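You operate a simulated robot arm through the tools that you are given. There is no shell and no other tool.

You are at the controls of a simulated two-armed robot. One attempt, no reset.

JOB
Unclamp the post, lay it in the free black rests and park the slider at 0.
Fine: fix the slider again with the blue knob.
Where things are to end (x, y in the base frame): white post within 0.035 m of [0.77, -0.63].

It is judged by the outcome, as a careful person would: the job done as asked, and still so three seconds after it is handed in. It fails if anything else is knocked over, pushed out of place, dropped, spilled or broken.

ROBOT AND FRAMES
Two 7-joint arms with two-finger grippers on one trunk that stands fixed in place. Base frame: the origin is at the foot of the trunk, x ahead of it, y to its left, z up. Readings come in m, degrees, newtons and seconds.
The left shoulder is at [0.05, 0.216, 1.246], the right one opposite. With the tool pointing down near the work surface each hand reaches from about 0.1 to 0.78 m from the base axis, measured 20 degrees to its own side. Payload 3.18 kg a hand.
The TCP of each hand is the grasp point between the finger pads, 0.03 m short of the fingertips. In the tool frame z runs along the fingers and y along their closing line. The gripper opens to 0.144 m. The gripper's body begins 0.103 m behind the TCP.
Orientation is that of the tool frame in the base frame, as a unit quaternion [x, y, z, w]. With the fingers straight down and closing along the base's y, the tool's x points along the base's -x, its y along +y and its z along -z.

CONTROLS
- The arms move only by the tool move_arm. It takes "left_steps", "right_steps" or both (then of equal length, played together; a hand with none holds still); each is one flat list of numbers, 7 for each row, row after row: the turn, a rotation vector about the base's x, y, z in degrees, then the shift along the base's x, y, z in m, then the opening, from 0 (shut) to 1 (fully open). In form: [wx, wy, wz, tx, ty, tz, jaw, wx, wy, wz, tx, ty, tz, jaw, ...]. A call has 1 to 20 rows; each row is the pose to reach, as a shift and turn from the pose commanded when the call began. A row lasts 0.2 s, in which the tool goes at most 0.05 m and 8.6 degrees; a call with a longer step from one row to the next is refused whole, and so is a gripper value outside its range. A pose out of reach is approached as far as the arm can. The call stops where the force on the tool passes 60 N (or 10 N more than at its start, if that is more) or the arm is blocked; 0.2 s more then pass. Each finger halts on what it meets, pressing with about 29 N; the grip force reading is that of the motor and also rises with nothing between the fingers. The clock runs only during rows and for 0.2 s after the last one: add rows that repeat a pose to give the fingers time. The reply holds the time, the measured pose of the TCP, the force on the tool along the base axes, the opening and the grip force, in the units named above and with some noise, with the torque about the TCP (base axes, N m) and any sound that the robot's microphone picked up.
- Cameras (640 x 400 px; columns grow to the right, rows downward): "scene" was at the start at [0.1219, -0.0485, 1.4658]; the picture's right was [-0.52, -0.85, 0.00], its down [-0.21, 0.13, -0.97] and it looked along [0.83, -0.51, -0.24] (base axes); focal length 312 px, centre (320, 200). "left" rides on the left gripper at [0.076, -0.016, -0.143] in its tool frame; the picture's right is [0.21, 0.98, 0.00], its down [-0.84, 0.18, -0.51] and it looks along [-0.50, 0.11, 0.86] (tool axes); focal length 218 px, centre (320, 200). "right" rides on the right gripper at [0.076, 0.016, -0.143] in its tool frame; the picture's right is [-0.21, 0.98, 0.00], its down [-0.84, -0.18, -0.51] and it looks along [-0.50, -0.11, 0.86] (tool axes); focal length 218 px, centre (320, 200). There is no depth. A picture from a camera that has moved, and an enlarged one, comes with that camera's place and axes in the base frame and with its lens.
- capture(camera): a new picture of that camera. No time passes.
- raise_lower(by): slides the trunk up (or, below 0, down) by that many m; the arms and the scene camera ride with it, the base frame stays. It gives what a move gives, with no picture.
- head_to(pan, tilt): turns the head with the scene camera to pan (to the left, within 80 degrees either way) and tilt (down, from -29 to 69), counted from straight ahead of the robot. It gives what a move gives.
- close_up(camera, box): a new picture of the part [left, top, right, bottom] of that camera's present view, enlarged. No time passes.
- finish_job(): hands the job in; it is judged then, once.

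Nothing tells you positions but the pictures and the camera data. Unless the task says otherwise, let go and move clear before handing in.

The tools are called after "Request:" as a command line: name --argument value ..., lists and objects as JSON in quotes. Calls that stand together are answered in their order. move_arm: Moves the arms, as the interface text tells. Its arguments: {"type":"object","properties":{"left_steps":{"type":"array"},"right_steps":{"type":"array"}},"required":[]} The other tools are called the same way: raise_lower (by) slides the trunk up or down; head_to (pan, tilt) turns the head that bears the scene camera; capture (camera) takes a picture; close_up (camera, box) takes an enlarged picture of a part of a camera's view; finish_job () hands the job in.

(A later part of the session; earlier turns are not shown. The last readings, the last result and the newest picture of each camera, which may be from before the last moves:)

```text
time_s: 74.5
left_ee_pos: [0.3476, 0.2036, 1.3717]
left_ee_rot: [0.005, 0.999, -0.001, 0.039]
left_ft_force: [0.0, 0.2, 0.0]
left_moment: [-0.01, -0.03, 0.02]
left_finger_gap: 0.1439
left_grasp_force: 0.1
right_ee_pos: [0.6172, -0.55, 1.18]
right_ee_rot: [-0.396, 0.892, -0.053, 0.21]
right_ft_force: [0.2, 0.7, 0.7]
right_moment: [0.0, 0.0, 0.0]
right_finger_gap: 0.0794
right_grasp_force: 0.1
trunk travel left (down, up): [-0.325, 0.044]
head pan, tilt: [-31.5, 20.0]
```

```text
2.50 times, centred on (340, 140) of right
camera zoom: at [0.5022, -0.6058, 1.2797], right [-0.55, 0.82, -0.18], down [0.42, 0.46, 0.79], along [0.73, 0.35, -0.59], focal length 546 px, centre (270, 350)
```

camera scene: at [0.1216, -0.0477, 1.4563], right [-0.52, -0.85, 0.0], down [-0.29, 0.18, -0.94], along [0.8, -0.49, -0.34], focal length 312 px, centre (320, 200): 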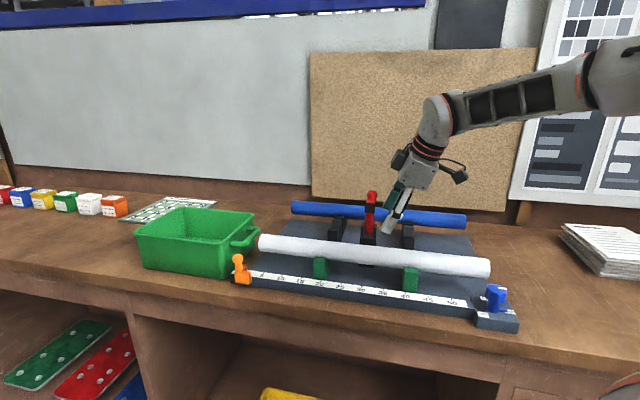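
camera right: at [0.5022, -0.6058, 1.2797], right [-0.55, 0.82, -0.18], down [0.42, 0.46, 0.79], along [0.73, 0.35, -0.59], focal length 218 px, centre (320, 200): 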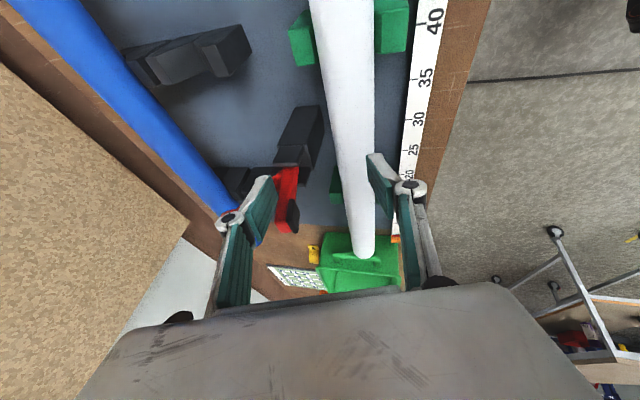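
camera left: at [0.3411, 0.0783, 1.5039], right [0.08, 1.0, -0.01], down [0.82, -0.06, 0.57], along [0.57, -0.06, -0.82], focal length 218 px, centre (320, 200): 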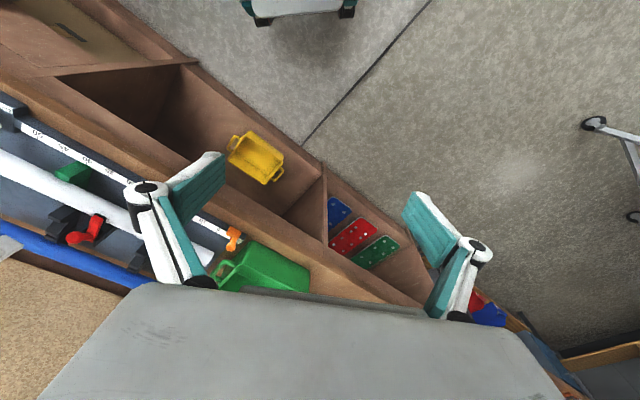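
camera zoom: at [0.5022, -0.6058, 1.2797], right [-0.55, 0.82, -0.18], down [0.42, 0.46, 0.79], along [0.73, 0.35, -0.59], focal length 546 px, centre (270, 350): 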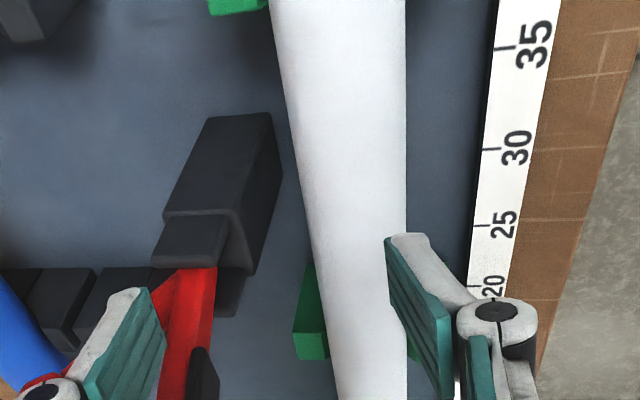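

The post seems about 9 mm nearer the front than I'd assumed, so I'll correct sideways while lowering, then check before closing.

Request:
move_arm --right_steps '[0, 0, 0, -0.003, 0.003, -0.03, 0.55, 0, 0, 0, -0.0064, 0.0063, -0.06, 0.55, 0, 0, 0, -0.0064, 0.0063, -0.085, 0.55]'

Request:
capture --camera "right"

Request:
close_up --camera "scene" --box '[320, 150, 460, 290]'

```text
time_s: 75.3
left_ee_pos: [0.3476, 0.204, 1.3702]
left_ee_rot: [0.004, 0.999, 0.0, 0.039]
left_ft_force: [0.0, -0.3, -0.3]
left_moment: [0.01, 0.03, 0.02]
left_finger_gap: 0.144
left_grasp_force: 0.1
right_ee_pos: [0.6116, -0.5426, 1.0922]
right_ee_rot: [-0.396, 0.893, -0.052, 0.207]
right_ft_force: [0.1, 0.2, -0.7]
right_moment: [0.0, 0.04, 0.02]
right_finger_gap: 0.0793
right_grasp_force: 0.0
trunk travel left (down, up): [-0.325, 0.044]
head pan, tilt: [-31.5, 20.0]
```

```text
taken
camera right: at [0.4958, -0.5994, 1.1936], right [-0.55, 0.82, -0.18], down [0.42, 0.45, 0.79], along [0.73, 0.35, -0.59], focal length 218 px, centre (320, 200)
```

right: 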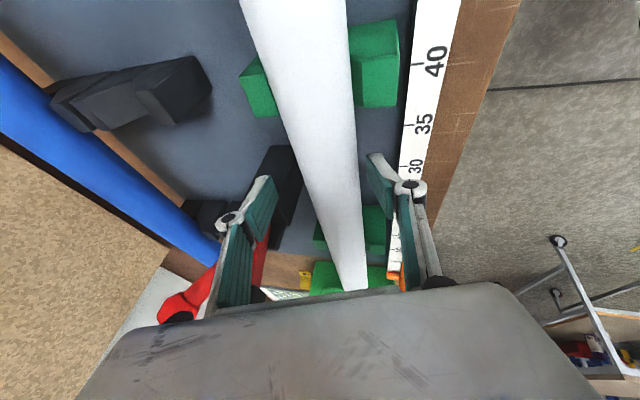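

```text
2.86 times, centred on (390, 220) of scene
camera zoom: at [0.1223, -0.0487, 1.4562], right [-0.52, -0.85, 0.0], down [-0.29, 0.18, -0.94], along [0.8, -0.49, -0.34], focal length 891 px, centre (120, 143)
```

zoom: 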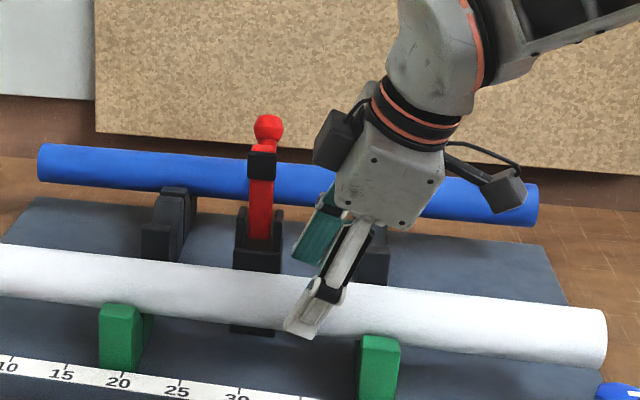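

Fingers straddle the post. After the last bit of lowering they should be centred within a couple of mm.

Request:
move_arm --right_steps '[0, 0, 0, -0.001, 0.001, -0.014, 0.55, 0, 0, 0, -0.0018, 0.0018, -0.027, 0.55]'

Request:
capture --camera "right"

```text
time_s: 75.9
left_ee_pos: [0.3458, 0.2036, 1.371]
left_ee_rot: [0.004, 0.999, -0.001, 0.039]
left_ft_force: [1.2, 1.2, -0.3]
left_moment: [-0.04, -0.04, 0.0]
left_finger_gap: 0.1437
left_grasp_force: 0.1
right_ee_pos: [0.6088, -0.543, 1.0672]
right_ee_rot: [-0.395, 0.893, -0.052, 0.209]
right_ft_force: [0.2, -0.4, 0.7]
right_moment: [0.01, 0.0, -0.02]
right_finger_gap: 0.079
right_grasp_force: 0.1
trunk travel left (down, up): [-0.325, 0.044]
head pan, tilt: [-31.5, 20.0]
```

```text
taken
camera right: at [0.4929, -0.5982, 1.1677], right [-0.54, 0.82, -0.18], down [0.42, 0.45, 0.79], along [0.73, 0.35, -0.59], focal length 218 px, centre (320, 200)
```

right: 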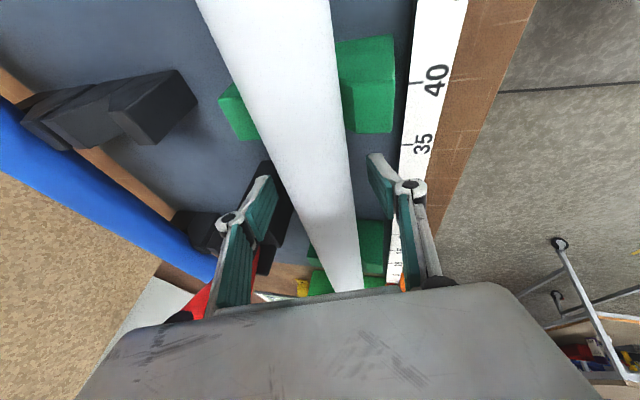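

Centred. Closing on the post.

Request:
move_arm --right_steps '[0, 0, 0, 0, 0, 0, 0.3, 0, 0, 0, 0, 0, 0, 0.1, 0, 0, 0, 0, 0, 0, 0.1]'

Request:
close_up --camera "right" --box '[220, 60, 420, 290]'

```text
time_s: 76.7
left_ee_pos: [0.3472, 0.2051, 1.371]
left_ee_rot: [0.005, 0.999, -0.001, 0.039]
left_ft_force: [0.2, -0.1, 0.4]
left_moment: [0.0, 0.0, -0.02]
left_finger_gap: 0.1441
left_grasp_force: 0.1
right_ee_pos: [0.6079, -0.5419, 1.0672]
right_ee_rot: [-0.397, 0.893, -0.052, 0.208]
right_ft_force: [-2.4, 2.9, 1.0]
right_moment: [0.1, 0.03, 0.21]
right_finger_gap: 0.0461
right_grasp_force: 29.0
trunk travel left (down, up): [-0.325, 0.044]
head pan, tilt: [-31.5, 20.0]
```

```text
1.74 times, centred on (320, 175) of right
camera zoom: at [0.4927, -0.598, 1.1676], right [-0.55, 0.82, -0.18], down [0.42, 0.45, 0.79], along [0.73, 0.35, -0.59], focal length 380 px, centre (320, 244)
```

zoom: 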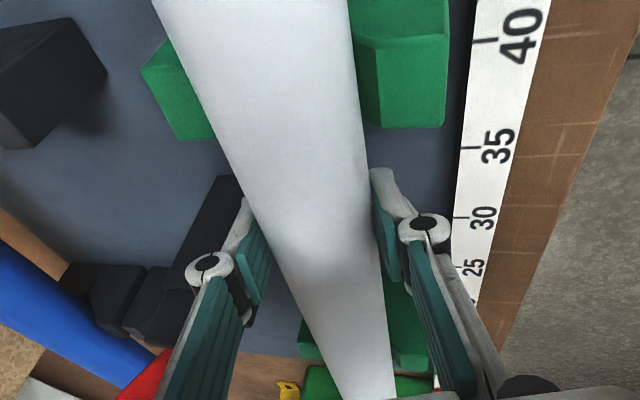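

Gripped: the post is 0.046 m in diameter. I'll lift a little to feel the weight and see whether it stays level.

Request:
move_arm --right_steps '[0, 0, 0, 0, 0, 0.008, 0.05, 0, 0, 0, -0.001, 0.001, 0.018, 0.05, 0, 0, 0, -0.003, 0.003, 0.03, 0.05, 0, 0, 0, -0.003, 0.003, 0.03, 0.05]'

Request:
capture --camera "scene"

Request:
capture --camera "right"

```text
time_s: 77.7
left_ee_pos: [0.3478, 0.203, 1.3711]
left_ee_rot: [0.004, 0.999, -0.001, 0.04]
left_ft_force: [0.9, 0.0, 0.4]
left_moment: [0.02, -0.03, -0.01]
left_finger_gap: 0.1441
left_grasp_force: 0.0
right_ee_pos: [0.6073, -0.5394, 1.0956]
right_ee_rot: [-0.396, 0.893, -0.052, 0.207]
right_ft_force: [0.1, -0.2, -6.5]
right_moment: [-0.16, 0.23, -0.01]
right_finger_gap: 0.0461
right_grasp_force: 29.1
trunk travel left (down, up): [-0.325, 0.044]
head pan, tilt: [-31.5, 20.0]
```

```text
taken
camera scene: at [0.1222, -0.0489, 1.4562], right [-0.52, -0.85, 0.0], down [-0.29, 0.18, -0.94], along [0.8, -0.49, -0.34], focal length 312 px, centre (320, 200)
```

scene: 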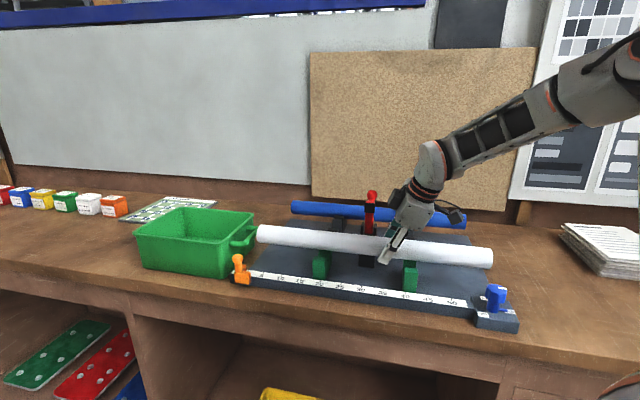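

```text
taken
camera right: at [0.491, -0.5956, 1.1958], right [-0.55, 0.82, -0.18], down [0.42, 0.45, 0.79], along [0.73, 0.35, -0.59], focal length 218 px, centre (320, 200)
```

right: 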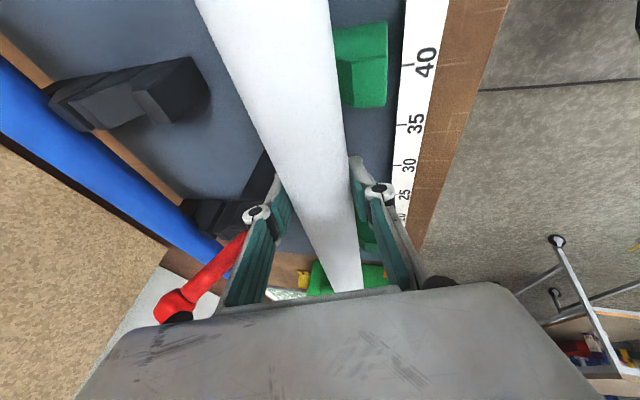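

The post weighs about 6.5 N and hangs level. I'll lift it gently, high enough to pass over the open lever (ball top about 1.20 m), keeping slightly forward.

Request:
move_arm --right_steps '[0, 0, 0, -0.002, 0.002, 0.02, 0.05, 0, 0, 0, -0.004, 0.004, 0.042, 0.05, 0, 0, 0, -0.006, 0.006, 0.064, 0.05, 0, 0, 0, -0.008, 0.008, 0.086, 0.05, 0, 0, 0, -0.008, 0.008, 0.108, 0.05, 0, 0, 0, -0.008, 0.008, 0.13, 0.05, 0, 0, 0, -0.008, 0.008, 0.15, 0.05, 0, 0, 0, -0.008, 0.008, 0.168, 0.05]'

Request:
capture --camera "scene"

```text
time_s: 79.5
left_ee_pos: [0.3473, 0.205, 1.3721]
left_ee_rot: [0.005, 0.999, 0.0, 0.039]
left_ft_force: [1.0, 0.1, 0.1]
left_moment: [-0.01, -0.02, -0.02]
left_finger_gap: 0.144
left_grasp_force: 0.0
right_ee_pos: [0.5989, -0.5312, 1.2655]
right_ee_rot: [-0.395, 0.893, -0.052, 0.208]
right_ft_force: [0.6, -0.7, -4.9]
right_moment: [-0.25, 0.21, 0.0]
right_finger_gap: 0.0458
right_grasp_force: 29.1
trunk travel left (down, up): [-0.325, 0.044]
head pan, tilt: [-31.5, 20.0]
```

```text
taken
camera scene: at [0.1218, -0.0484, 1.4563], right [-0.52, -0.85, 0.0], down [-0.29, 0.18, -0.94], along [0.8, -0.49, -0.34], focal length 312 px, centre (320, 200)
```

scene: 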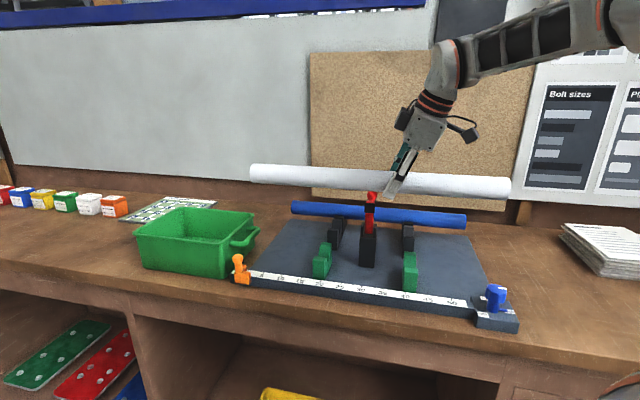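

The post is level and above the lever. Next I tilt the hand outward (about the post's own axis) to gain reach.

Request:
move_arm --right_steps '[-3.5, -3.5, 0, 0, 0, 0, 0.05, -7, -7, 0, 0, 0, 0, 0.05, -10.6, -10.6, 0, 0, 0, 0, 0.05, -14.1, -14.2, 0, 0, 0, 0, 0.05, -17.6, -17.7, 0, 0, 0, 0, 0.05]'

Request:
capture --camera "scene"

Request:
capture --camera "right"

```text
time_s: 80.7
left_ee_pos: [0.3477, 0.2033, 1.3714]
left_ee_rot: [0.005, 0.999, 0.0, 0.04]
left_ft_force: [-0.7, 0.0, 0.3]
left_moment: [0.02, 0.0, -0.02]
left_finger_gap: 0.1438
left_grasp_force: 0.1
right_ee_pos: [0.5982, -0.5297, 1.2647]
right_ee_rot: [-0.411, 0.831, -0.248, 0.28]
right_ft_force: [0.0, -0.3, -5.1]
right_moment: [-0.22, 0.2, -0.02]
right_finger_gap: 0.0457
right_grasp_force: 28.6
trunk travel left (down, up): [-0.325, 0.044]
head pan, tilt: [-31.5, 20.0]
```

```text
taken
camera scene: at [0.1218, -0.0486, 1.4563], right [-0.52, -0.85, 0.0], down [-0.29, 0.18, -0.94], along [0.8, -0.49, -0.34], focal length 312 px, centre (320, 200)
```

scene: 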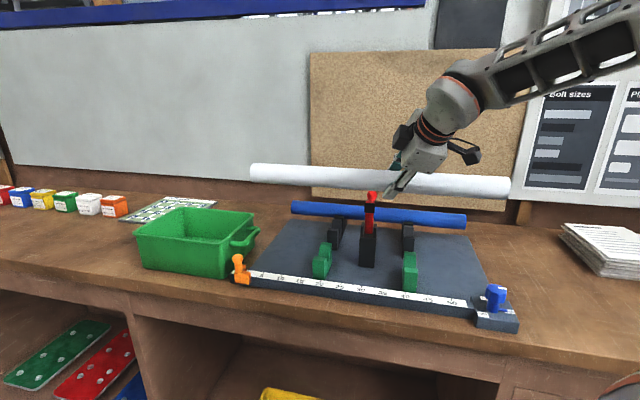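

```text
taken
camera right: at [0.4552, -0.5596, 1.3374], right [-0.43, 0.7, -0.57], down [0.18, 0.69, 0.7], along [0.89, 0.19, -0.42], focal length 218 px, centre (320, 200)
```

right: 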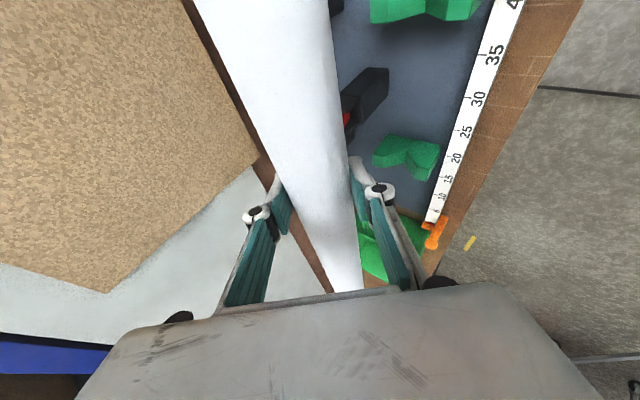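

Now carry it over the lever toward the black rests, at constant height.

Request:
move_arm --right_steps '[0, 0, 0, 0.016, -0.0165, 0, 0.05, 0, 0, 0, 0.034, -0.0355, 0, 0.05, 0, 0, 0, 0.053, -0.055, 0, 0.05, 0, 0, 0, 0.072, -0.075, 0, 0.05, 0, 0, 0, 0.091, -0.095, 0, 0.05, 0, 0, 0, 0.11, -0.115, 0, 0.05, 0, 0, 0, 0.127, -0.133, 0, 0.05]'

Request:
capture --camera "scene"

Request:
capture --camera "right"

```text
time_s: 82.3
left_ee_pos: [0.3481, 0.204, 1.3716]
left_ee_rot: [0.004, 0.999, 0.0, 0.038]
left_ft_force: [0.1, 0.0, 0.0]
left_moment: [0.04, 0.0, 0.01]
left_finger_gap: 0.1438
left_grasp_force: 0.1
right_ee_pos: [0.7254, -0.664, 1.2631]
right_ee_rot: [-0.412, 0.832, -0.246, 0.279]
right_ft_force: [-0.2, -0.5, -4.9]
right_moment: [-0.19, 0.22, -0.03]
right_finger_gap: 0.0461
right_grasp_force: 28.8
trunk travel left (down, up): [-0.325, 0.044]
head pan, tilt: [-31.5, 20.0]
```

```text
taken
camera scene: at [0.123, -0.0493, 1.4561], right [-0.52, -0.85, 0.0], down [-0.29, 0.18, -0.94], along [0.8, -0.49, -0.34], focal length 312 px, centre (320, 200)
```

scene: 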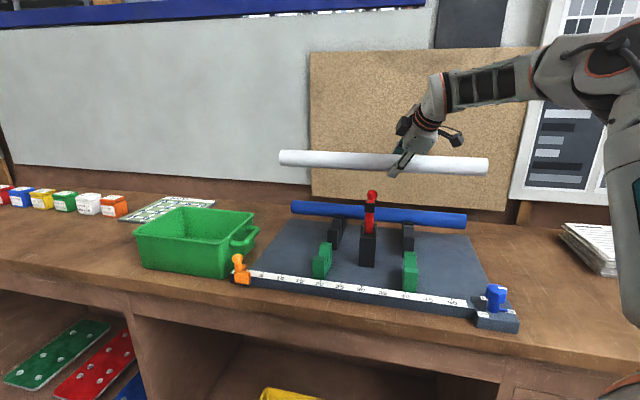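

```text
taken
camera right: at [0.5837, -0.6936, 1.3357], right [-0.43, 0.7, -0.57], down [0.19, 0.69, 0.7], along [0.88, 0.2, -0.42], focal length 218 px, centre (320, 200)
```

right: 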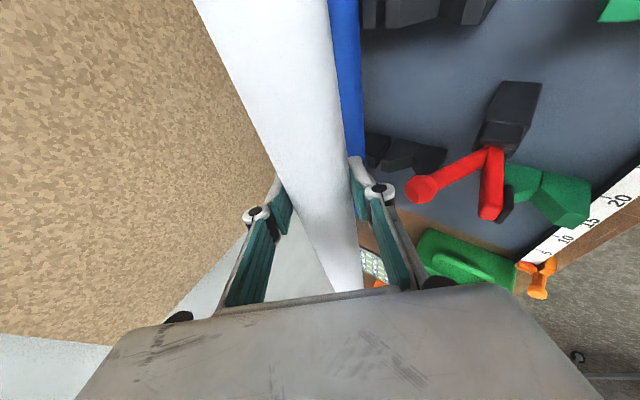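

The post is right above the black rests (centre about (0.770,-0.631)). I'll lower it part way and check alignment with the rests and clearance to the lever.

Request:
move_arm --right_steps '[0, 0, 0, 0, 0, -0.02, 0.05, 0, 0, 0, 0, 0, -0.045, 0.05, 0, 0, 0, 0, 0, -0.07, 0.05, 0, 0, 0, 0, 0, -0.095, 0.05, 0, 0, 0, 0, 0, -0.12, 0.05, 0, 0, 0, 0, 0, -0.14, 0.05]'

Request:
capture --camera "scene"

Request:
capture --camera "right"

Request:
close_up --camera "scene" --box '[300, 130, 500, 280]'

```text
time_s: 83.7
left_ee_pos: [0.347, 0.2035, 1.371]
left_ee_rot: [0.005, 0.999, 0.0, 0.039]
left_ft_force: [0.0, 0.7, 1.0]
left_moment: [0.02, 0.04, -0.02]
left_finger_gap: 0.1439
left_grasp_force: 0.1
right_ee_pos: [0.7263, -0.6622, 1.1225]
right_ee_rot: [-0.41, 0.832, -0.246, 0.28]
right_ft_force: [0.8, 0.3, -6.3]
right_moment: [-0.19, 0.23, 0.0]
right_finger_gap: 0.0459
right_grasp_force: 29.0
trunk travel left (down, up): [-0.325, 0.044]
head pan, tilt: [-31.5, 20.0]
```

```text
taken
camera scene: at [0.1228, -0.0492, 1.4561], right [-0.52, -0.85, 0.0], down [-0.29, 0.18, -0.94], along [0.8, -0.49, -0.34], focal length 312 px, centre (320, 200)
```

scene: 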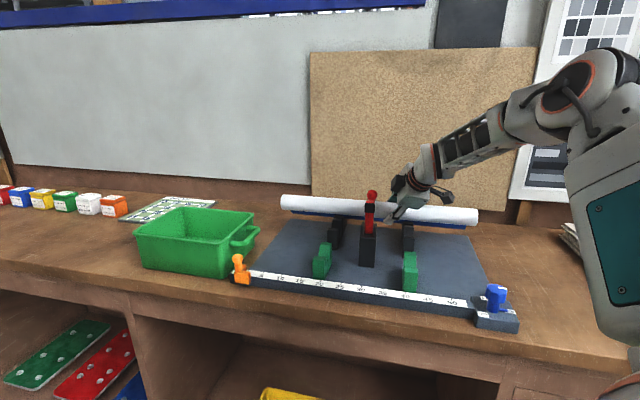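

```text
taken
camera right: at [0.584, -0.6921, 1.1951], right [-0.43, 0.7, -0.57], down [0.19, 0.69, 0.7], along [0.88, 0.19, -0.42], focal length 218 px, centre (320, 200)
```

right: 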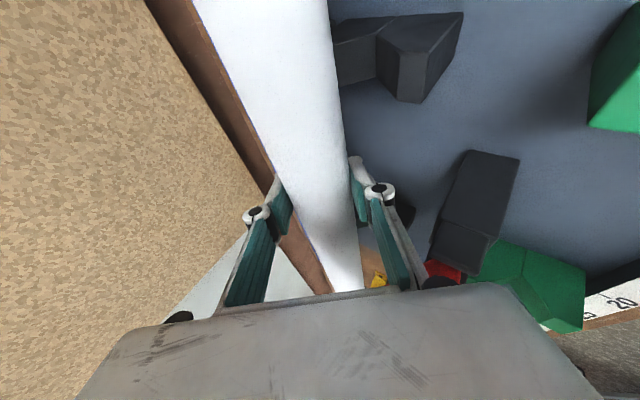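

```text
2.67 times, centred on (400, 205) of scene
camera zoom: at [0.1228, -0.0492, 1.4561], right [-0.52, -0.85, 0.0], down [-0.29, 0.18, -0.94], along [0.8, -0.49, -0.34], focal length 831 px, centre (107, 187)
```

zoom: 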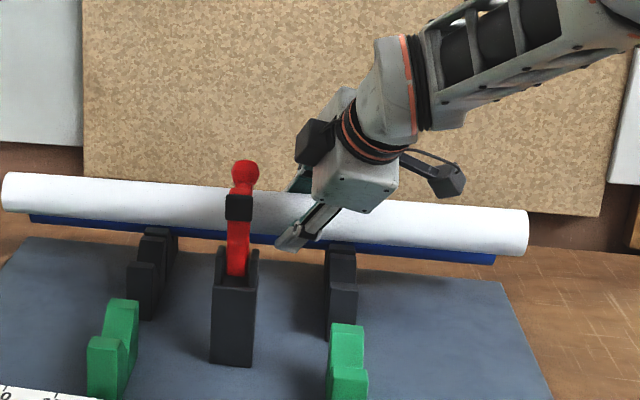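

Alignment with the rests and clearance from the lever look good. Lowering slowly the rest of the way until the rests take the weight.

Request:
move_arm --right_steps '[0, 0, 0, 0, 0, -0.015, 0.05, 0, 0, 0, 0, 0, -0.03, 0.05, 0, 0, 0, 0, 0, -0.042, 0.05, 0, 0, 0, 0, 0, -0.048, 0.05]'

Request:
close_up --camera "scene" --box '[300, 130, 500, 280]'

Request:
capture --camera "right"

```text
time_s: 84.7
left_ee_pos: [0.3474, 0.2023, 1.371]
left_ee_rot: [0.005, 0.999, 0.0, 0.04]
left_ft_force: [-0.5, -0.3, -0.7]
left_moment: [-0.02, 0.0, -0.03]
left_finger_gap: 0.1438
left_grasp_force: 0.1
right_ee_pos: [0.7252, -0.6637, 1.0769]
right_ee_rot: [-0.41, 0.832, -0.248, 0.279]
right_ft_force: [0.4, 0.3, -4.7]
right_moment: [-0.18, 0.23, -0.01]
right_finger_gap: 0.046
right_grasp_force: 29.1
trunk travel left (down, up): [-0.325, 0.044]
head pan, tilt: [-31.5, 20.0]
```

```text
2.67 times, centred on (400, 205) of scene
camera zoom: at [0.1221, -0.0488, 1.4562], right [-0.52, -0.85, 0.0], down [-0.29, 0.18, -0.94], along [0.8, -0.49, -0.34], focal length 831 px, centre (107, 187)
```

zoom: 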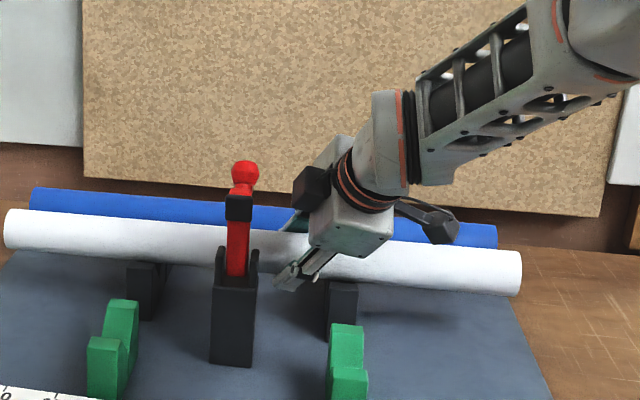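

```text
taken
camera right: at [0.5828, -0.6921, 1.1494], right [-0.43, 0.7, -0.57], down [0.19, 0.69, 0.7], along [0.89, 0.19, -0.42], focal length 218 px, centre (320, 200)
```

right: 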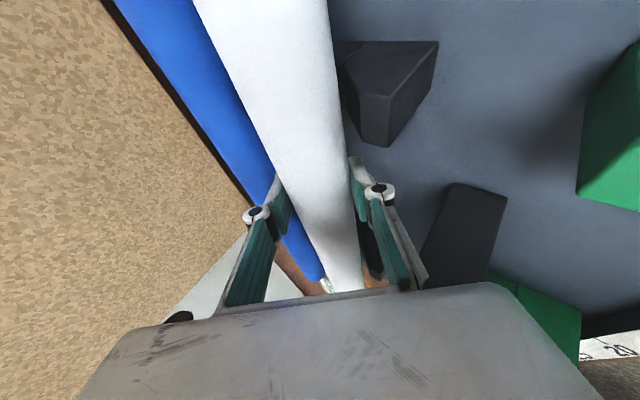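

Request:
move_arm --right_steps '[0, 0, 0, 0, 0, -0.004, 0.05, 0, 0, 0, 0, 0, -0.008, 0.05, 0, 0, 0, 0, 0, -0.011, 0.05, 0, 0, 0, 0, 0, -0.0135, 0.05]'

Request:
close_up --camera "scene" --box '[300, 130, 500, 280]'

```text
time_s: 85.7
left_ee_pos: [0.3455, 0.2048, 1.3711]
left_ee_rot: [0.005, 0.999, -0.001, 0.04]
left_ft_force: [-0.8, -0.7, 0.6]
left_moment: [0.0, -0.03, 0.02]
left_finger_gap: 0.144
left_grasp_force: 0.1
right_ee_pos: [0.7259, -0.6612, 1.0666]
right_ee_rot: [-0.41, 0.831, -0.249, 0.281]
right_ft_force: [-4.9, 1.7, 6.3]
right_moment: [0.08, -0.13, 0.06]
right_finger_gap: 0.0457
right_grasp_force: 29.5
trunk travel left (down, up): [-0.325, 0.044]
head pan, tilt: [-31.5, 20.0]
```

```text
2.67 times, centred on (400, 205) of scene
camera zoom: at [0.1204, -0.0474, 1.4566], right [-0.52, -0.85, 0.0], down [-0.29, 0.18, -0.94], along [0.8, -0.49, -0.34], focal length 831 px, centre (107, 187)
```

zoom: 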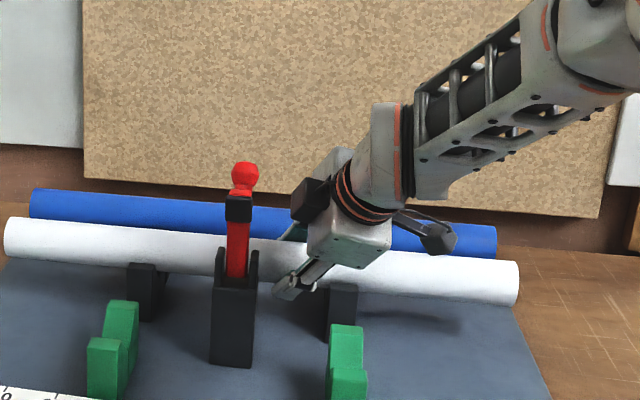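

Contact: the rests now carry the post, pressing slightly from the back slope. I'll ease it forward by 2–3 mm and settle before opening.

Request:
move_arm --right_steps '[0, 0, 0, -0.001, 0.001, 0, 0.05, 0, 0, 0, -0.0021, 0.0021, -0.0015, 0.05, 0, 0, 0, -0.0021, 0.0021, -0.003, 0.05]'

Request:
capture --camera "right"

```text
time_s: 86.5
left_ee_pos: [0.3463, 0.2036, 1.3719]
left_ee_rot: [0.005, 0.999, -0.001, 0.039]
left_ft_force: [-1.0, 0.7, 0.2]
left_moment: [-0.01, -0.01, -0.01]
left_finger_gap: 0.1441
left_grasp_force: 0.1
right_ee_pos: [0.7257, -0.662, 1.0659]
right_ee_rot: [-0.41, 0.83, -0.252, 0.283]
right_ft_force: [10.5, -10.8, 20.4]
right_moment: [0.0, -0.12, -0.17]
right_finger_gap: 0.0458
right_grasp_force: 29.0
trunk travel left (down, up): [-0.325, 0.044]
head pan, tilt: [-31.5, 20.0]
```

```text
taken
camera right: at [0.5815, -0.6907, 1.1377], right [-0.42, 0.7, -0.58], down [0.18, 0.69, 0.7], along [0.89, 0.19, -0.42], focal length 218 px, centre (320, 200)
```

right: 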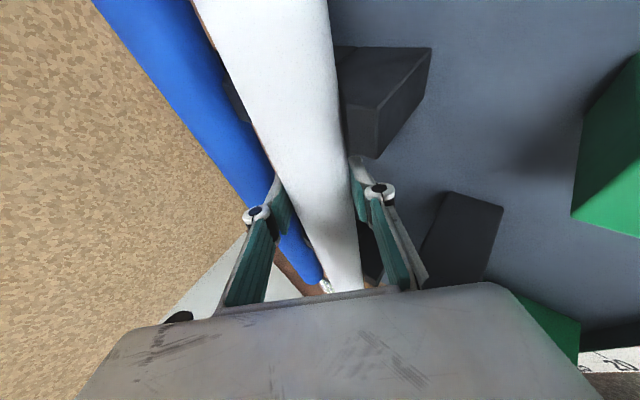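

Seated: the V now pushes back from the front slope, so it's in the notch. I'll relax the pressure, then open the fingers a little.

Request:
move_arm --right_steps '[0, 0, 0, 0.0008, -0.0008, 0.0015, 0.05, 0, 0, 0, 0.0012, -0.0012, 0.0025, 0.05, 0, 0, 0, 0.0012, -0.0012, 0.0025, 0.36, 0, 0, 0, 0.0012, -0.0012, 0.0025, 0.42, 0, 0, 0, 0.0012, -0.0012, 0.0025, 0.42]'

Request:
capture --camera "right"

Request:
close_up --camera "scene" --box '[300, 130, 500, 280]'

```text
time_s: 87.7
left_ee_pos: [0.3464, 0.2038, 1.3705]
left_ee_rot: [0.005, 0.999, 0.0, 0.039]
left_ft_force: [-0.3, 0.9, 0.1]
left_moment: [-0.01, 0.0, -0.02]
left_finger_gap: 0.1437
left_grasp_force: 0.1
right_ee_pos: [0.7244, -0.6621, 1.0618]
right_ee_rot: [-0.41, 0.833, -0.247, 0.279]
right_ft_force: [0.7, 0.6, 0.9]
right_moment: [0.0, 0.01, 0.03]
right_finger_gap: 0.0606
right_grasp_force: 0.1
trunk travel left (down, up): [-0.325, 0.044]
head pan, tilt: [-31.5, 20.0]
```

```text
taken
camera right: at [0.5813, -0.6918, 1.1346], right [-0.43, 0.7, -0.57], down [0.19, 0.69, 0.7], along [0.88, 0.19, -0.42], focal length 218 px, centre (320, 200)
```

right: 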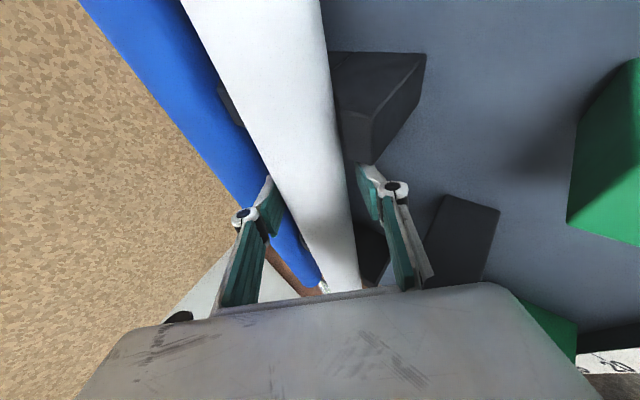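

```text
2.67 times, centred on (400, 205) of scene
camera zoom: at [0.1216, -0.0485, 1.4562], right [-0.52, -0.85, 0.0], down [-0.29, 0.18, -0.94], along [0.8, -0.49, -0.34], focal length 831 px, centre (107, 187)
```

zoom: 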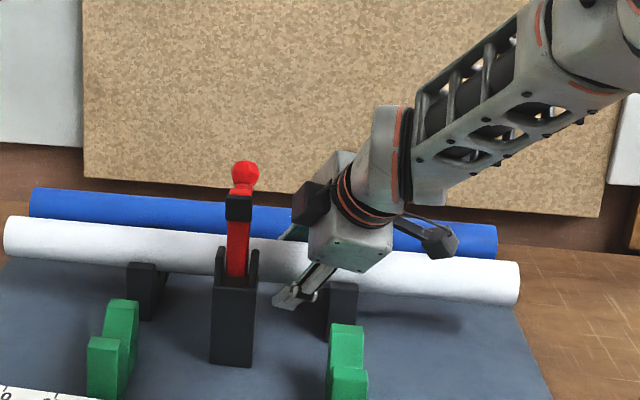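

Released without disturbing the post. I'll retreat along the finger direction, staying clear of the rest and lever.

Request:
move_arm --right_steps '[0, 0, 0, -0.0091, 0.009, 0.0153, 0.42, 0, 0, 0, -0.0183, 0.0181, 0.0306, 0.42, 0, 0, 0, -0.0274, 0.0272, 0.046, 0.42, 0, 0, 0, -0.0365, 0.0362, 0.0613, 0.42, 0, 0, 0, -0.045, 0.04, 0.09, 0.42, 0, 0, 0, -0.055, 0.045, 0.12, 0.42]'

Request:
capture --camera "right"

Request:
capture --camera "scene"

```text
time_s: 89.1
left_ee_pos: [0.3452, 0.2049, 1.3714]
left_ee_rot: [0.004, 0.999, -0.001, 0.04]
left_ft_force: [-0.5, -0.6, 0.5]
left_moment: [-0.04, 0.0, 0.0]
left_finger_gap: 0.1439
left_grasp_force: 0.0
right_ee_pos: [0.6703, -0.6153, 1.1851]
right_ee_rot: [-0.41, 0.832, -0.247, 0.28]
right_ft_force: [0.2, 0.2, 0.7]
right_moment: [-0.02, -0.01, 0.0]
right_finger_gap: 0.0605
right_grasp_force: 0.1
trunk travel left (down, up): [-0.325, 0.044]
head pan, tilt: [-31.5, 20.0]
```

```text
taken
camera right: at [0.527, -0.6451, 1.2565], right [-0.43, 0.7, -0.57], down [0.18, 0.69, 0.7], along [0.89, 0.19, -0.42], focal length 218 px, centre (320, 200)
```

right: 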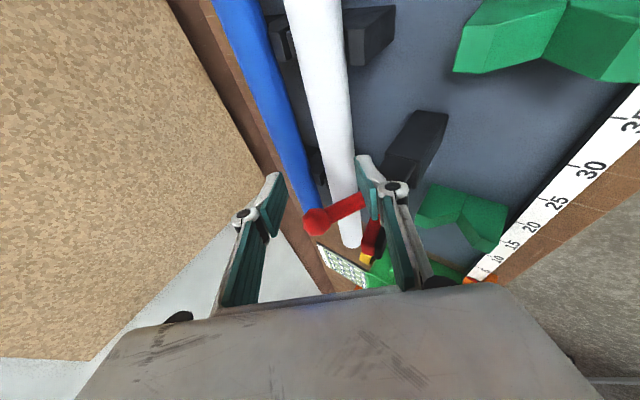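

```text
taken
camera scene: at [0.1206, -0.0476, 1.4565], right [-0.52, -0.85, 0.0], down [-0.29, 0.18, -0.94], along [0.8, -0.49, -0.34], focal length 312 px, centre (320, 200)
```

scene: 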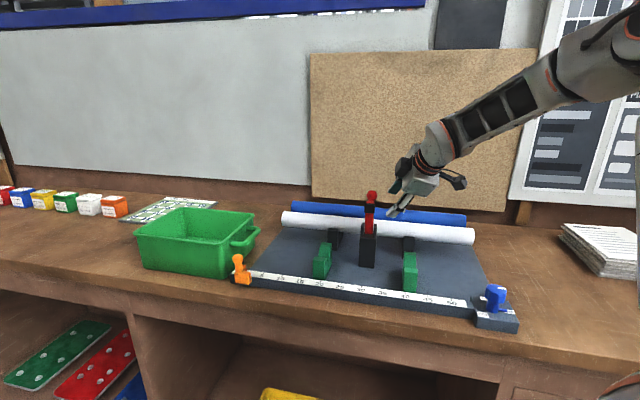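

The post lies in the black rests and the lever is clear. Now I'll refine the slider, whose pointer tip reads roughly 5 mm; that means freeing the knob again. First I straighten the hand and go back above the knob.

Request:
move_arm --right_steps '[5.64, 5.68, 0, -0.02, 0.004, 0.02, 0.45, 11.28, 11.36, 0, -0.045, 0.006, 0.04, 0.45, 16.92, 17.04, 0, -0.07, 0.008, 0.06, 0.5, 22.56, 22.72, 0, -0.095, 0.01, 0.075, 0.5, 28.2, 28.4, 0, -0.12, 0.01, 0.085, 0.5]'

Request:
move_arm --right_steps '[-4.73, 4.7, 0, -0.02, -0.01, 0, 0.5, -9.47, 9.4, 0, -0.045, -0.015, 0, 0.5, -14.2, 14.1, 0, -0.07, -0.02, 0, 0.5]'

Request:
capture --camera "right"

```text
time_s: 90.3
left_ee_pos: [0.3481, 0.2031, 1.372]
left_ee_rot: [0.005, 0.999, 0.0, 0.038]
left_ft_force: [0.4, -0.3, -0.2]
left_moment: [0.04, -0.04, -0.01]
left_finger_gap: 0.1438
left_grasp_force: 0.0
right_ee_pos: [0.5487, -0.6081, 1.2683]
right_ee_rot: [-0.379, 0.909, 0.068, 0.159]
right_ft_force: [-0.6, -0.2, 0.6]
right_moment: [0.01, -0.03, 0.03]
right_finger_gap: 0.072
right_grasp_force: 0.0
trunk travel left (down, up): [-0.325, 0.044]
head pan, tilt: [-31.5, 20.0]
```

```text
time_s: 91.1
left_ee_pos: [0.3463, 0.2037, 1.3714]
left_ee_rot: [0.005, 0.999, -0.002, 0.04]
left_ft_force: [0.2, 0.4, -0.4]
left_moment: [-0.02, -0.04, 0.04]
left_finger_gap: 0.144
left_grasp_force: 0.1
right_ee_pos: [0.478, -0.6258, 1.2683]
right_ee_rot: [-0.384, 0.923, 0.0, -0.001]
right_ft_force: [-0.5, -0.1, 0.7]
right_moment: [-0.03, -0.02, 0.0]
right_finger_gap: 0.072
right_grasp_force: 0.0
trunk travel left (down, up): [-0.325, 0.044]
head pan, tilt: [-31.5, 20.0]
```

```text
taken
camera right: at [0.4133, -0.6701, 1.4107], right [-0.55, 0.84, 0.0], down [0.72, 0.47, 0.51], along [0.42, 0.28, -0.86], focal length 218 px, centre (320, 200)
```

right: 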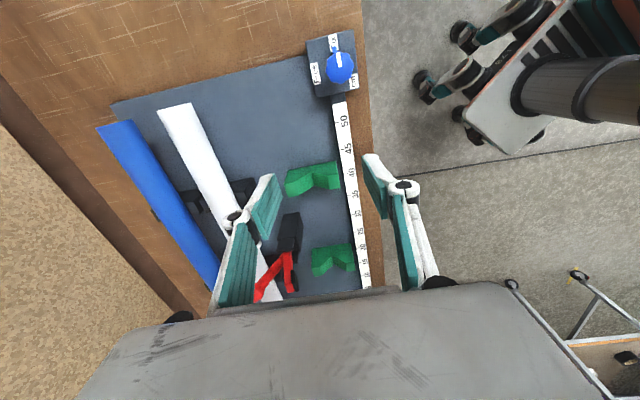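

Request:
move_arm --right_steps '[0, 0, -7.6, -0.014, -0.0038, -0.01, 0.5, 0, 0, -15.1, -0.028, -0.0076, -0.02, 0.5, 0, 0, -22.6, -0.042, -0.0114, -0.03, 0.5, 0, 0, -30.2, -0.056, -0.0151, -0.04, 0.5, 0, 0, -37.7, -0.07, -0.0189, -0.055, 0.5, 0, 0, -45.2, -0.0843, -0.0227, -0.07, 0.5]'

Request:
capture --camera "right"

Request:
close_up --camera "right" --box '[270, 80, 390, 190]'

```text
time_s: 92.5
left_ee_pos: [0.3461, 0.2034, 1.3703]
left_ee_rot: [0.004, 0.999, 0.0, 0.04]
left_ft_force: [-0.5, 0.4, 0.0]
left_moment: [0.0, 0.02, -0.01]
left_finger_gap: 0.1443
left_grasp_force: 0.0
right_ee_pos: [0.3955, -0.6503, 1.1988]
right_ee_rot: [0.002, 1.0, 0.001, 0.0]
right_ft_force: [0.3, 0.4, 0.1]
right_moment: [0.02, 0.0, 0.01]
right_finger_gap: 0.0721
right_grasp_force: 0.0
trunk travel left (down, up): [-0.325, 0.044]
head pan, tilt: [-31.5, 20.0]
```

```text
taken
camera right: at [0.3192, -0.6362, 1.3413], right [0.21, 0.98, 0.0], down [0.84, -0.18, 0.51], along [0.5, -0.1, -0.86], focal length 218 px, centre (320, 200)
```

right: 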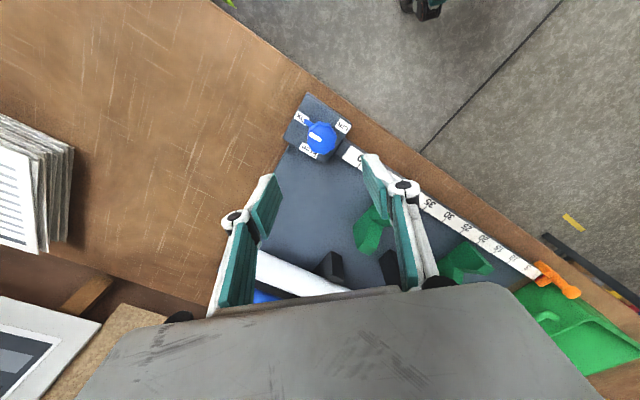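

```text
3.64 times, centred on (330, 135) of right
camera zoom: at [0.3192, -0.6362, 1.3413], right [0.21, 0.98, 0.0], down [0.84, -0.18, 0.51], along [0.5, -0.1, -0.86], focal length 794 px, centre (284, 436)
```

zoom: 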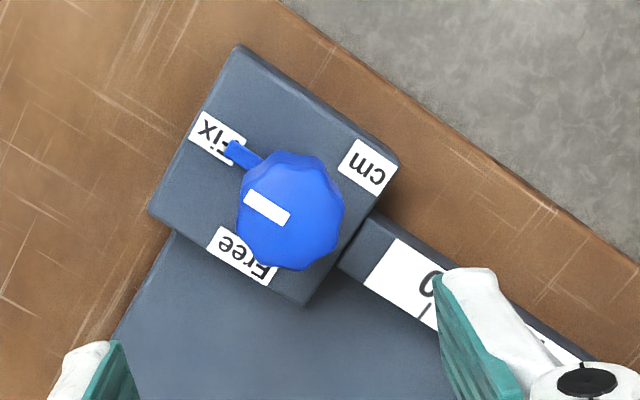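

The knob is still at "Fix". Lowering, gripping, and then turning it to "Free" again.

Request:
move_arm --right_steps '[0, 0, 0, -0.001, 0.001, -0.04, 0.5, 0, 0, 0, -0.0015, 0.0018, -0.08, 0.5, 0, 0, 0, -0.0015, 0.0018, -0.11, 0.5, 0, 0, 0, -0.0015, 0.0018, -0.126, 0.5, 0, 0, 0, -0.0015, 0.0018, -0.126, 0.2, 0, 0, 0, -0.0015, 0.0018, -0.126, 0.1, 0, 0, 0, -0.0015, 0.0018, -0.126, 0.1]'

Request:
close_up --camera "right" --box '[250, 90, 400, 230]'

```text
time_s: 94.1
left_ee_pos: [0.3463, 0.2042, 1.3729]
left_ee_rot: [0.005, 0.999, 0.0, 0.04]
left_ft_force: [-0.2, -0.3, -0.3]
left_moment: [-0.02, 0.0, 0.01]
left_finger_gap: 0.144
left_grasp_force: 0.1
right_ee_pos: [0.3944, -0.6485, 1.0714]
right_ee_rot: [0.001, 1.0, 0.002, 0.0]
right_ft_force: [-1.9, 4.0, -6.8]
right_moment: [-0.23, -0.5, 0.02]
right_finger_gap: 0.037
right_grasp_force: 44.4
trunk travel left (down, up): [-0.325, 0.044]
head pan, tilt: [-31.5, 20.0]
```

```text
2.86 times, centred on (325, 160) of right
camera zoom: at [0.3185, -0.6336, 1.2143], right [0.21, 0.98, 0.0], down [0.84, -0.18, 0.51], along [0.49, -0.1, -0.86], focal length 624 px, centre (306, 314)
```

zoom: 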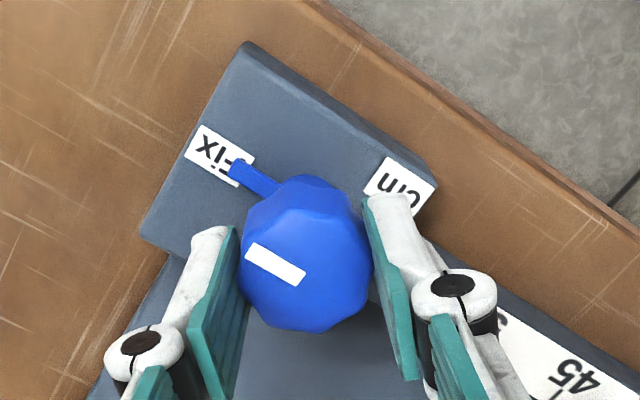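

Request:
move_arm --right_steps '[0, 0, 8.2, 0, 0.0005, 0, 0.1, 0, 0, 16.4, 0, 0.0005, 0, 0.1, 0, 0, 24.6, 0, 0.0005, 0, 0.1, 0, 0, 32.8, 0, 0.0005, 0, 0.1, 0, 0, 41, 0, 0.001, 0, 0.1, 0, 0, 49.2, 0, 0.001, 0, 0.1, 0, 0, 57.4, 0, 0.001, 0, 0.1, 0, 0, 65.6, 0, 0.001, 0, 0.1, 0, 0, 73.8, 0, 0.001, 0, 0.1, 0, 0, 82, 0, 0.001, 0, 0.1, 0, 0, 90, 0, 0.001, 0, 0.1]'

Request:
close_up --camera "right" --box '[250, 90, 400, 230]'

```text
time_s: 96.5
left_ee_pos: [0.3472, 0.2019, 1.3711]
left_ee_rot: [0.004, 0.999, 0.0, 0.038]
left_ft_force: [0.2, 0.1, 0.1]
left_moment: [-0.01, -0.01, -0.01]
left_finger_gap: 0.1441
left_grasp_force: 0.0
right_ee_pos: [0.3944, -0.6471, 1.0707]
right_ee_rot: [0.708, -0.707, -0.001, 0.001]
right_ft_force: [5.7, 1.6, -14.2]
right_moment: [-0.05, -0.37, -0.3]
right_finger_gap: 0.037
right_grasp_force: 44.6
trunk travel left (down, up): [-0.325, 0.044]
head pan, tilt: [-31.5, 20.0]
```

```text
2.86 times, centred on (325, 160) of right
camera zoom: at [0.3785, -0.7254, 1.2143], right [-0.98, 0.21, 0.0], down [0.18, 0.84, 0.51], along [0.1, 0.5, -0.86], focal length 624 px, centre (306, 314)
```

zoom: 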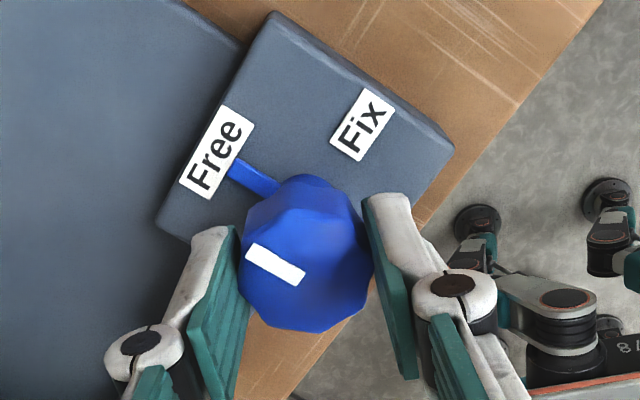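

At "Free" again. Release, lift, and return to the pushing pose behind the slider.

Request:
move_arm --right_steps '[0, 0, 0, 0, 0, 0, 0.4, 0, 0, 0, 0, 0, 0, 0.5, 0, 0, 0, 0, 0, 0.04, 0.5, 0, 0, 0, 0, 0, 0.085, 0.5, 0, 0, 0, 0, 0, 0.13, 0.5]'

Request:
capture --camera "scene"

```text
time_s: 97.7
left_ee_pos: [0.3456, 0.2051, 1.3705]
left_ee_rot: [0.005, 0.999, -0.002, 0.039]
left_ft_force: [-0.5, 1.3, -0.2]
left_moment: [-0.04, -0.06, 0.01]
left_finger_gap: 0.1441
left_grasp_force: 0.1
right_ee_pos: [0.3928, -0.6464, 1.2054]
right_ee_rot: [0.707, -0.707, 0.0, 0.001]
right_ft_force: [0.3, -0.2, -0.4]
right_moment: [-0.02, -0.03, -0.03]
right_finger_gap: 0.0721
right_grasp_force: 0.0
trunk travel left (down, up): [-0.325, 0.044]
head pan, tilt: [-31.5, 20.0]
```

```text
taken
camera scene: at [0.1209, -0.047, 1.4564], right [-0.52, -0.85, 0.0], down [-0.29, 0.18, -0.94], along [0.8, -0.49, -0.34], focal length 312 px, centre (320, 200)
```

scene: 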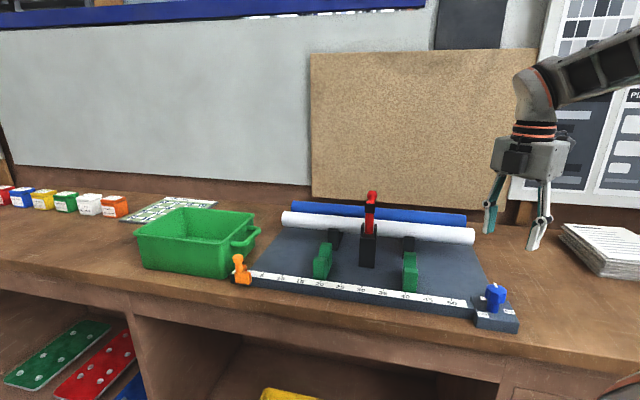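

Request:
move_arm --right_steps '[0, 0, -5.6, 0.0195, 0.0366, 0.015, 0.4, 0, 0, -11.2, 0.039, 0.0731, 0.03, 0.3, 0, 0, -16.8, 0.0585, 0.1097, 0.04, 0.2, 0, 0, -22.5, 0.078, 0.1463, 0.05, 0.1, 0, 0, -28.1, 0.0975, 0.1828, 0.055, 0, 0, 0, -33.7, 0.117, 0.2194, 0.06, 0, 0, 0, -39.4, 0.1365, 0.2559, 0.063, 0, 0, 0, -45, 0.156, 0.2925, 0.065, 0]'

Request:
capture --camera "right"

```text
time_s: 99.5
left_ee_pos: [0.3475, 0.2054, 1.3701]
left_ee_rot: [0.005, 0.999, -0.002, 0.038]
left_ft_force: [-1.0, 0.2, -0.1]
left_moment: [0.0, 0.05, 0.01]
left_finger_gap: 0.144
left_grasp_force: 0.1
right_ee_pos: [0.5512, -0.3548, 1.2679]
right_ee_rot: [-0.381, 0.924, 0.001, -0.001]
right_ft_force: [-0.6, 1.2, -0.5]
right_moment: [-0.06, 0.04, -0.01]
right_finger_gap: 0.0
right_grasp_force: 29.1
trunk travel left (down, up): [-0.325, 0.044]
head pan, tilt: [-31.5, 20.0]
```

```text
taken
camera right: at [0.4858, -0.3978, 1.4115], right [-0.54, 0.84, 0.0], down [0.73, 0.47, 0.51], along [0.42, 0.28, -0.86], focal length 218 px, centre (320, 200)
```

right: 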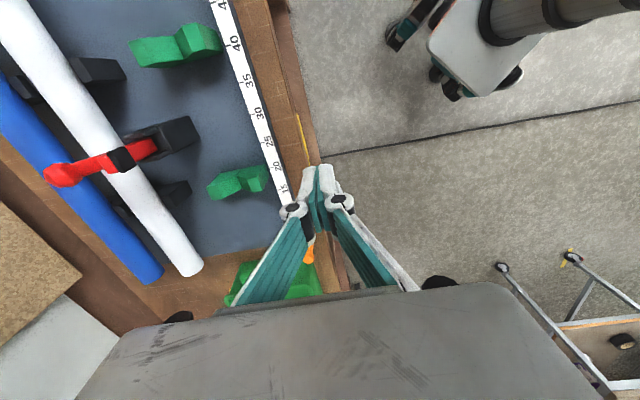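

Request:
move_arm --right_steps '[5.55, -5.55, 0, 0.022, 0.007, 0, 0, 11.1, -11.1, 0, 0.045, 0.014, -0.01, 0, 16.7, -16.7, 0, 0.072, 0.023, -0.03, 0, 22.2, -22.2, 0, 0.1, 0.034, -0.055, 0, 27.8, -27.8, 0, 0.128, 0.045, -0.08, 0, 33.3, -33.3, 0, 0.157, 0.057, -0.107, 0, 38.9, -38.9, 0, 0.184, 0.068, -0.131, 0]'

Request:
capture --camera "right"

Request:
close_up --camera "scene" --box '[210, 180, 390, 300]'

```text
time_s: 101.1
left_ee_pos: [0.3479, 0.2033, 1.3704]
left_ee_rot: [0.005, 0.999, 0.0, 0.039]
left_ft_force: [0.4, 0.3, 1.1]
left_moment: [0.03, 0.01, 0.0]
left_finger_gap: 0.1441
left_grasp_force: 0.0
right_ee_pos: [0.7343, -0.2886, 1.1364]
right_ee_rot: [-0.339, 0.82, 0.178, 0.427]
right_ft_force: [-0.2, 0.0, -0.5]
right_moment: [0.0, 0.02, 0.05]
right_finger_gap: 0.0
right_grasp_force: 29.0
trunk travel left (down, up): [-0.325, 0.044]
head pan, tilt: [-31.5, 20.0]
```

```text
taken
camera right: at [0.6102, -0.3919, 1.1557], right [-0.61, 0.78, 0.17], down [0.18, -0.08, 0.98], along [0.78, 0.63, -0.09], focal length 218 px, centre (320, 200)
```

right: 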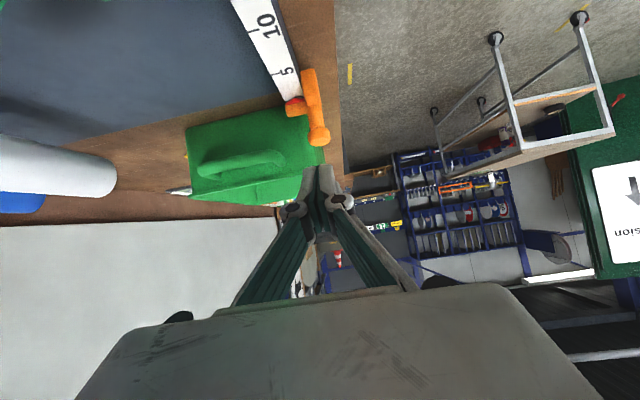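

```text
3.33 times, centred on (300, 240) of scene
camera zoom: at [0.1227, -0.0497, 1.4561], right [-0.52, -0.85, 0.0], down [-0.29, 0.18, -0.94], along [0.8, -0.49, -0.34], focal length 1039 px, centre (387, 67)
```

zoom: 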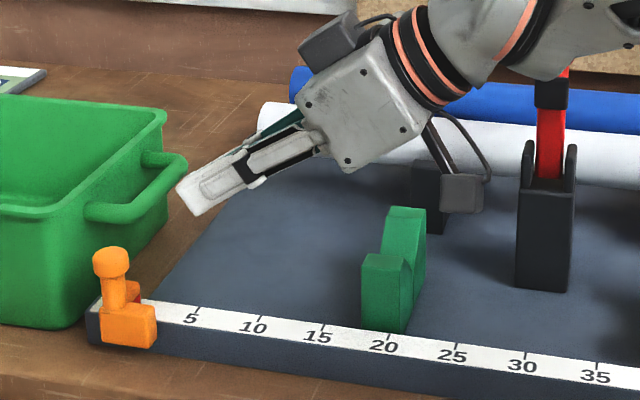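

Request:
close_up --camera "right" --box '[260, 50, 350, 160]'

Request:
close_up --camera "right" --box '[275, 80, 325, 130]'

```text
3.64 times, centred on (305, 105) of right
camera zoom: at [0.6102, -0.3919, 1.1557], right [-0.61, 0.78, 0.17], down [0.18, -0.08, 0.98], along [0.78, 0.63, -0.09], focal length 794 px, centre (374, 546)
```

zoom: 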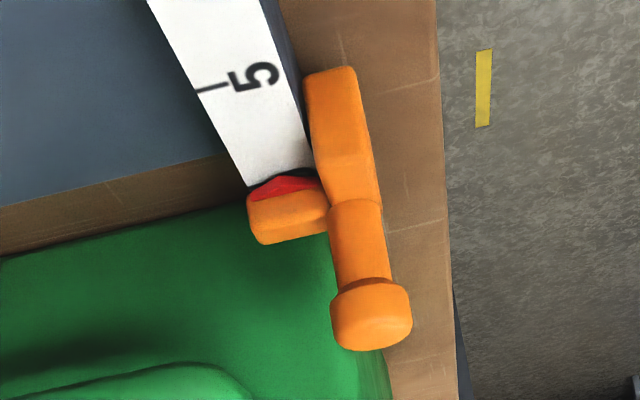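

```text
8.00 times, centred on (300, 105) of right
camera zoom: at [0.6102, -0.3919, 1.1557], right [-0.61, 0.78, 0.17], down [0.18, -0.08, 0.98], along [0.78, 0.63, -0.09], focal length 1746 px, centre (480, 960)
```

zoom: 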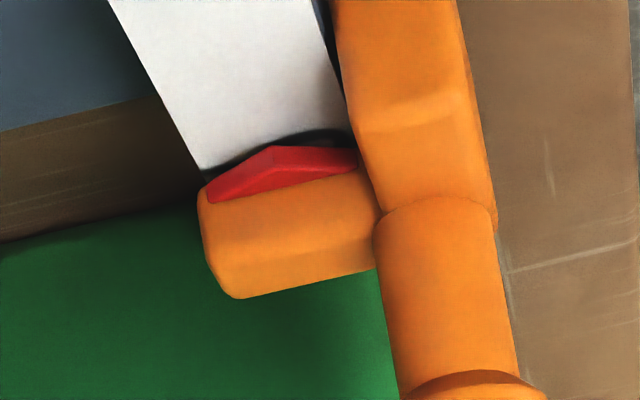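

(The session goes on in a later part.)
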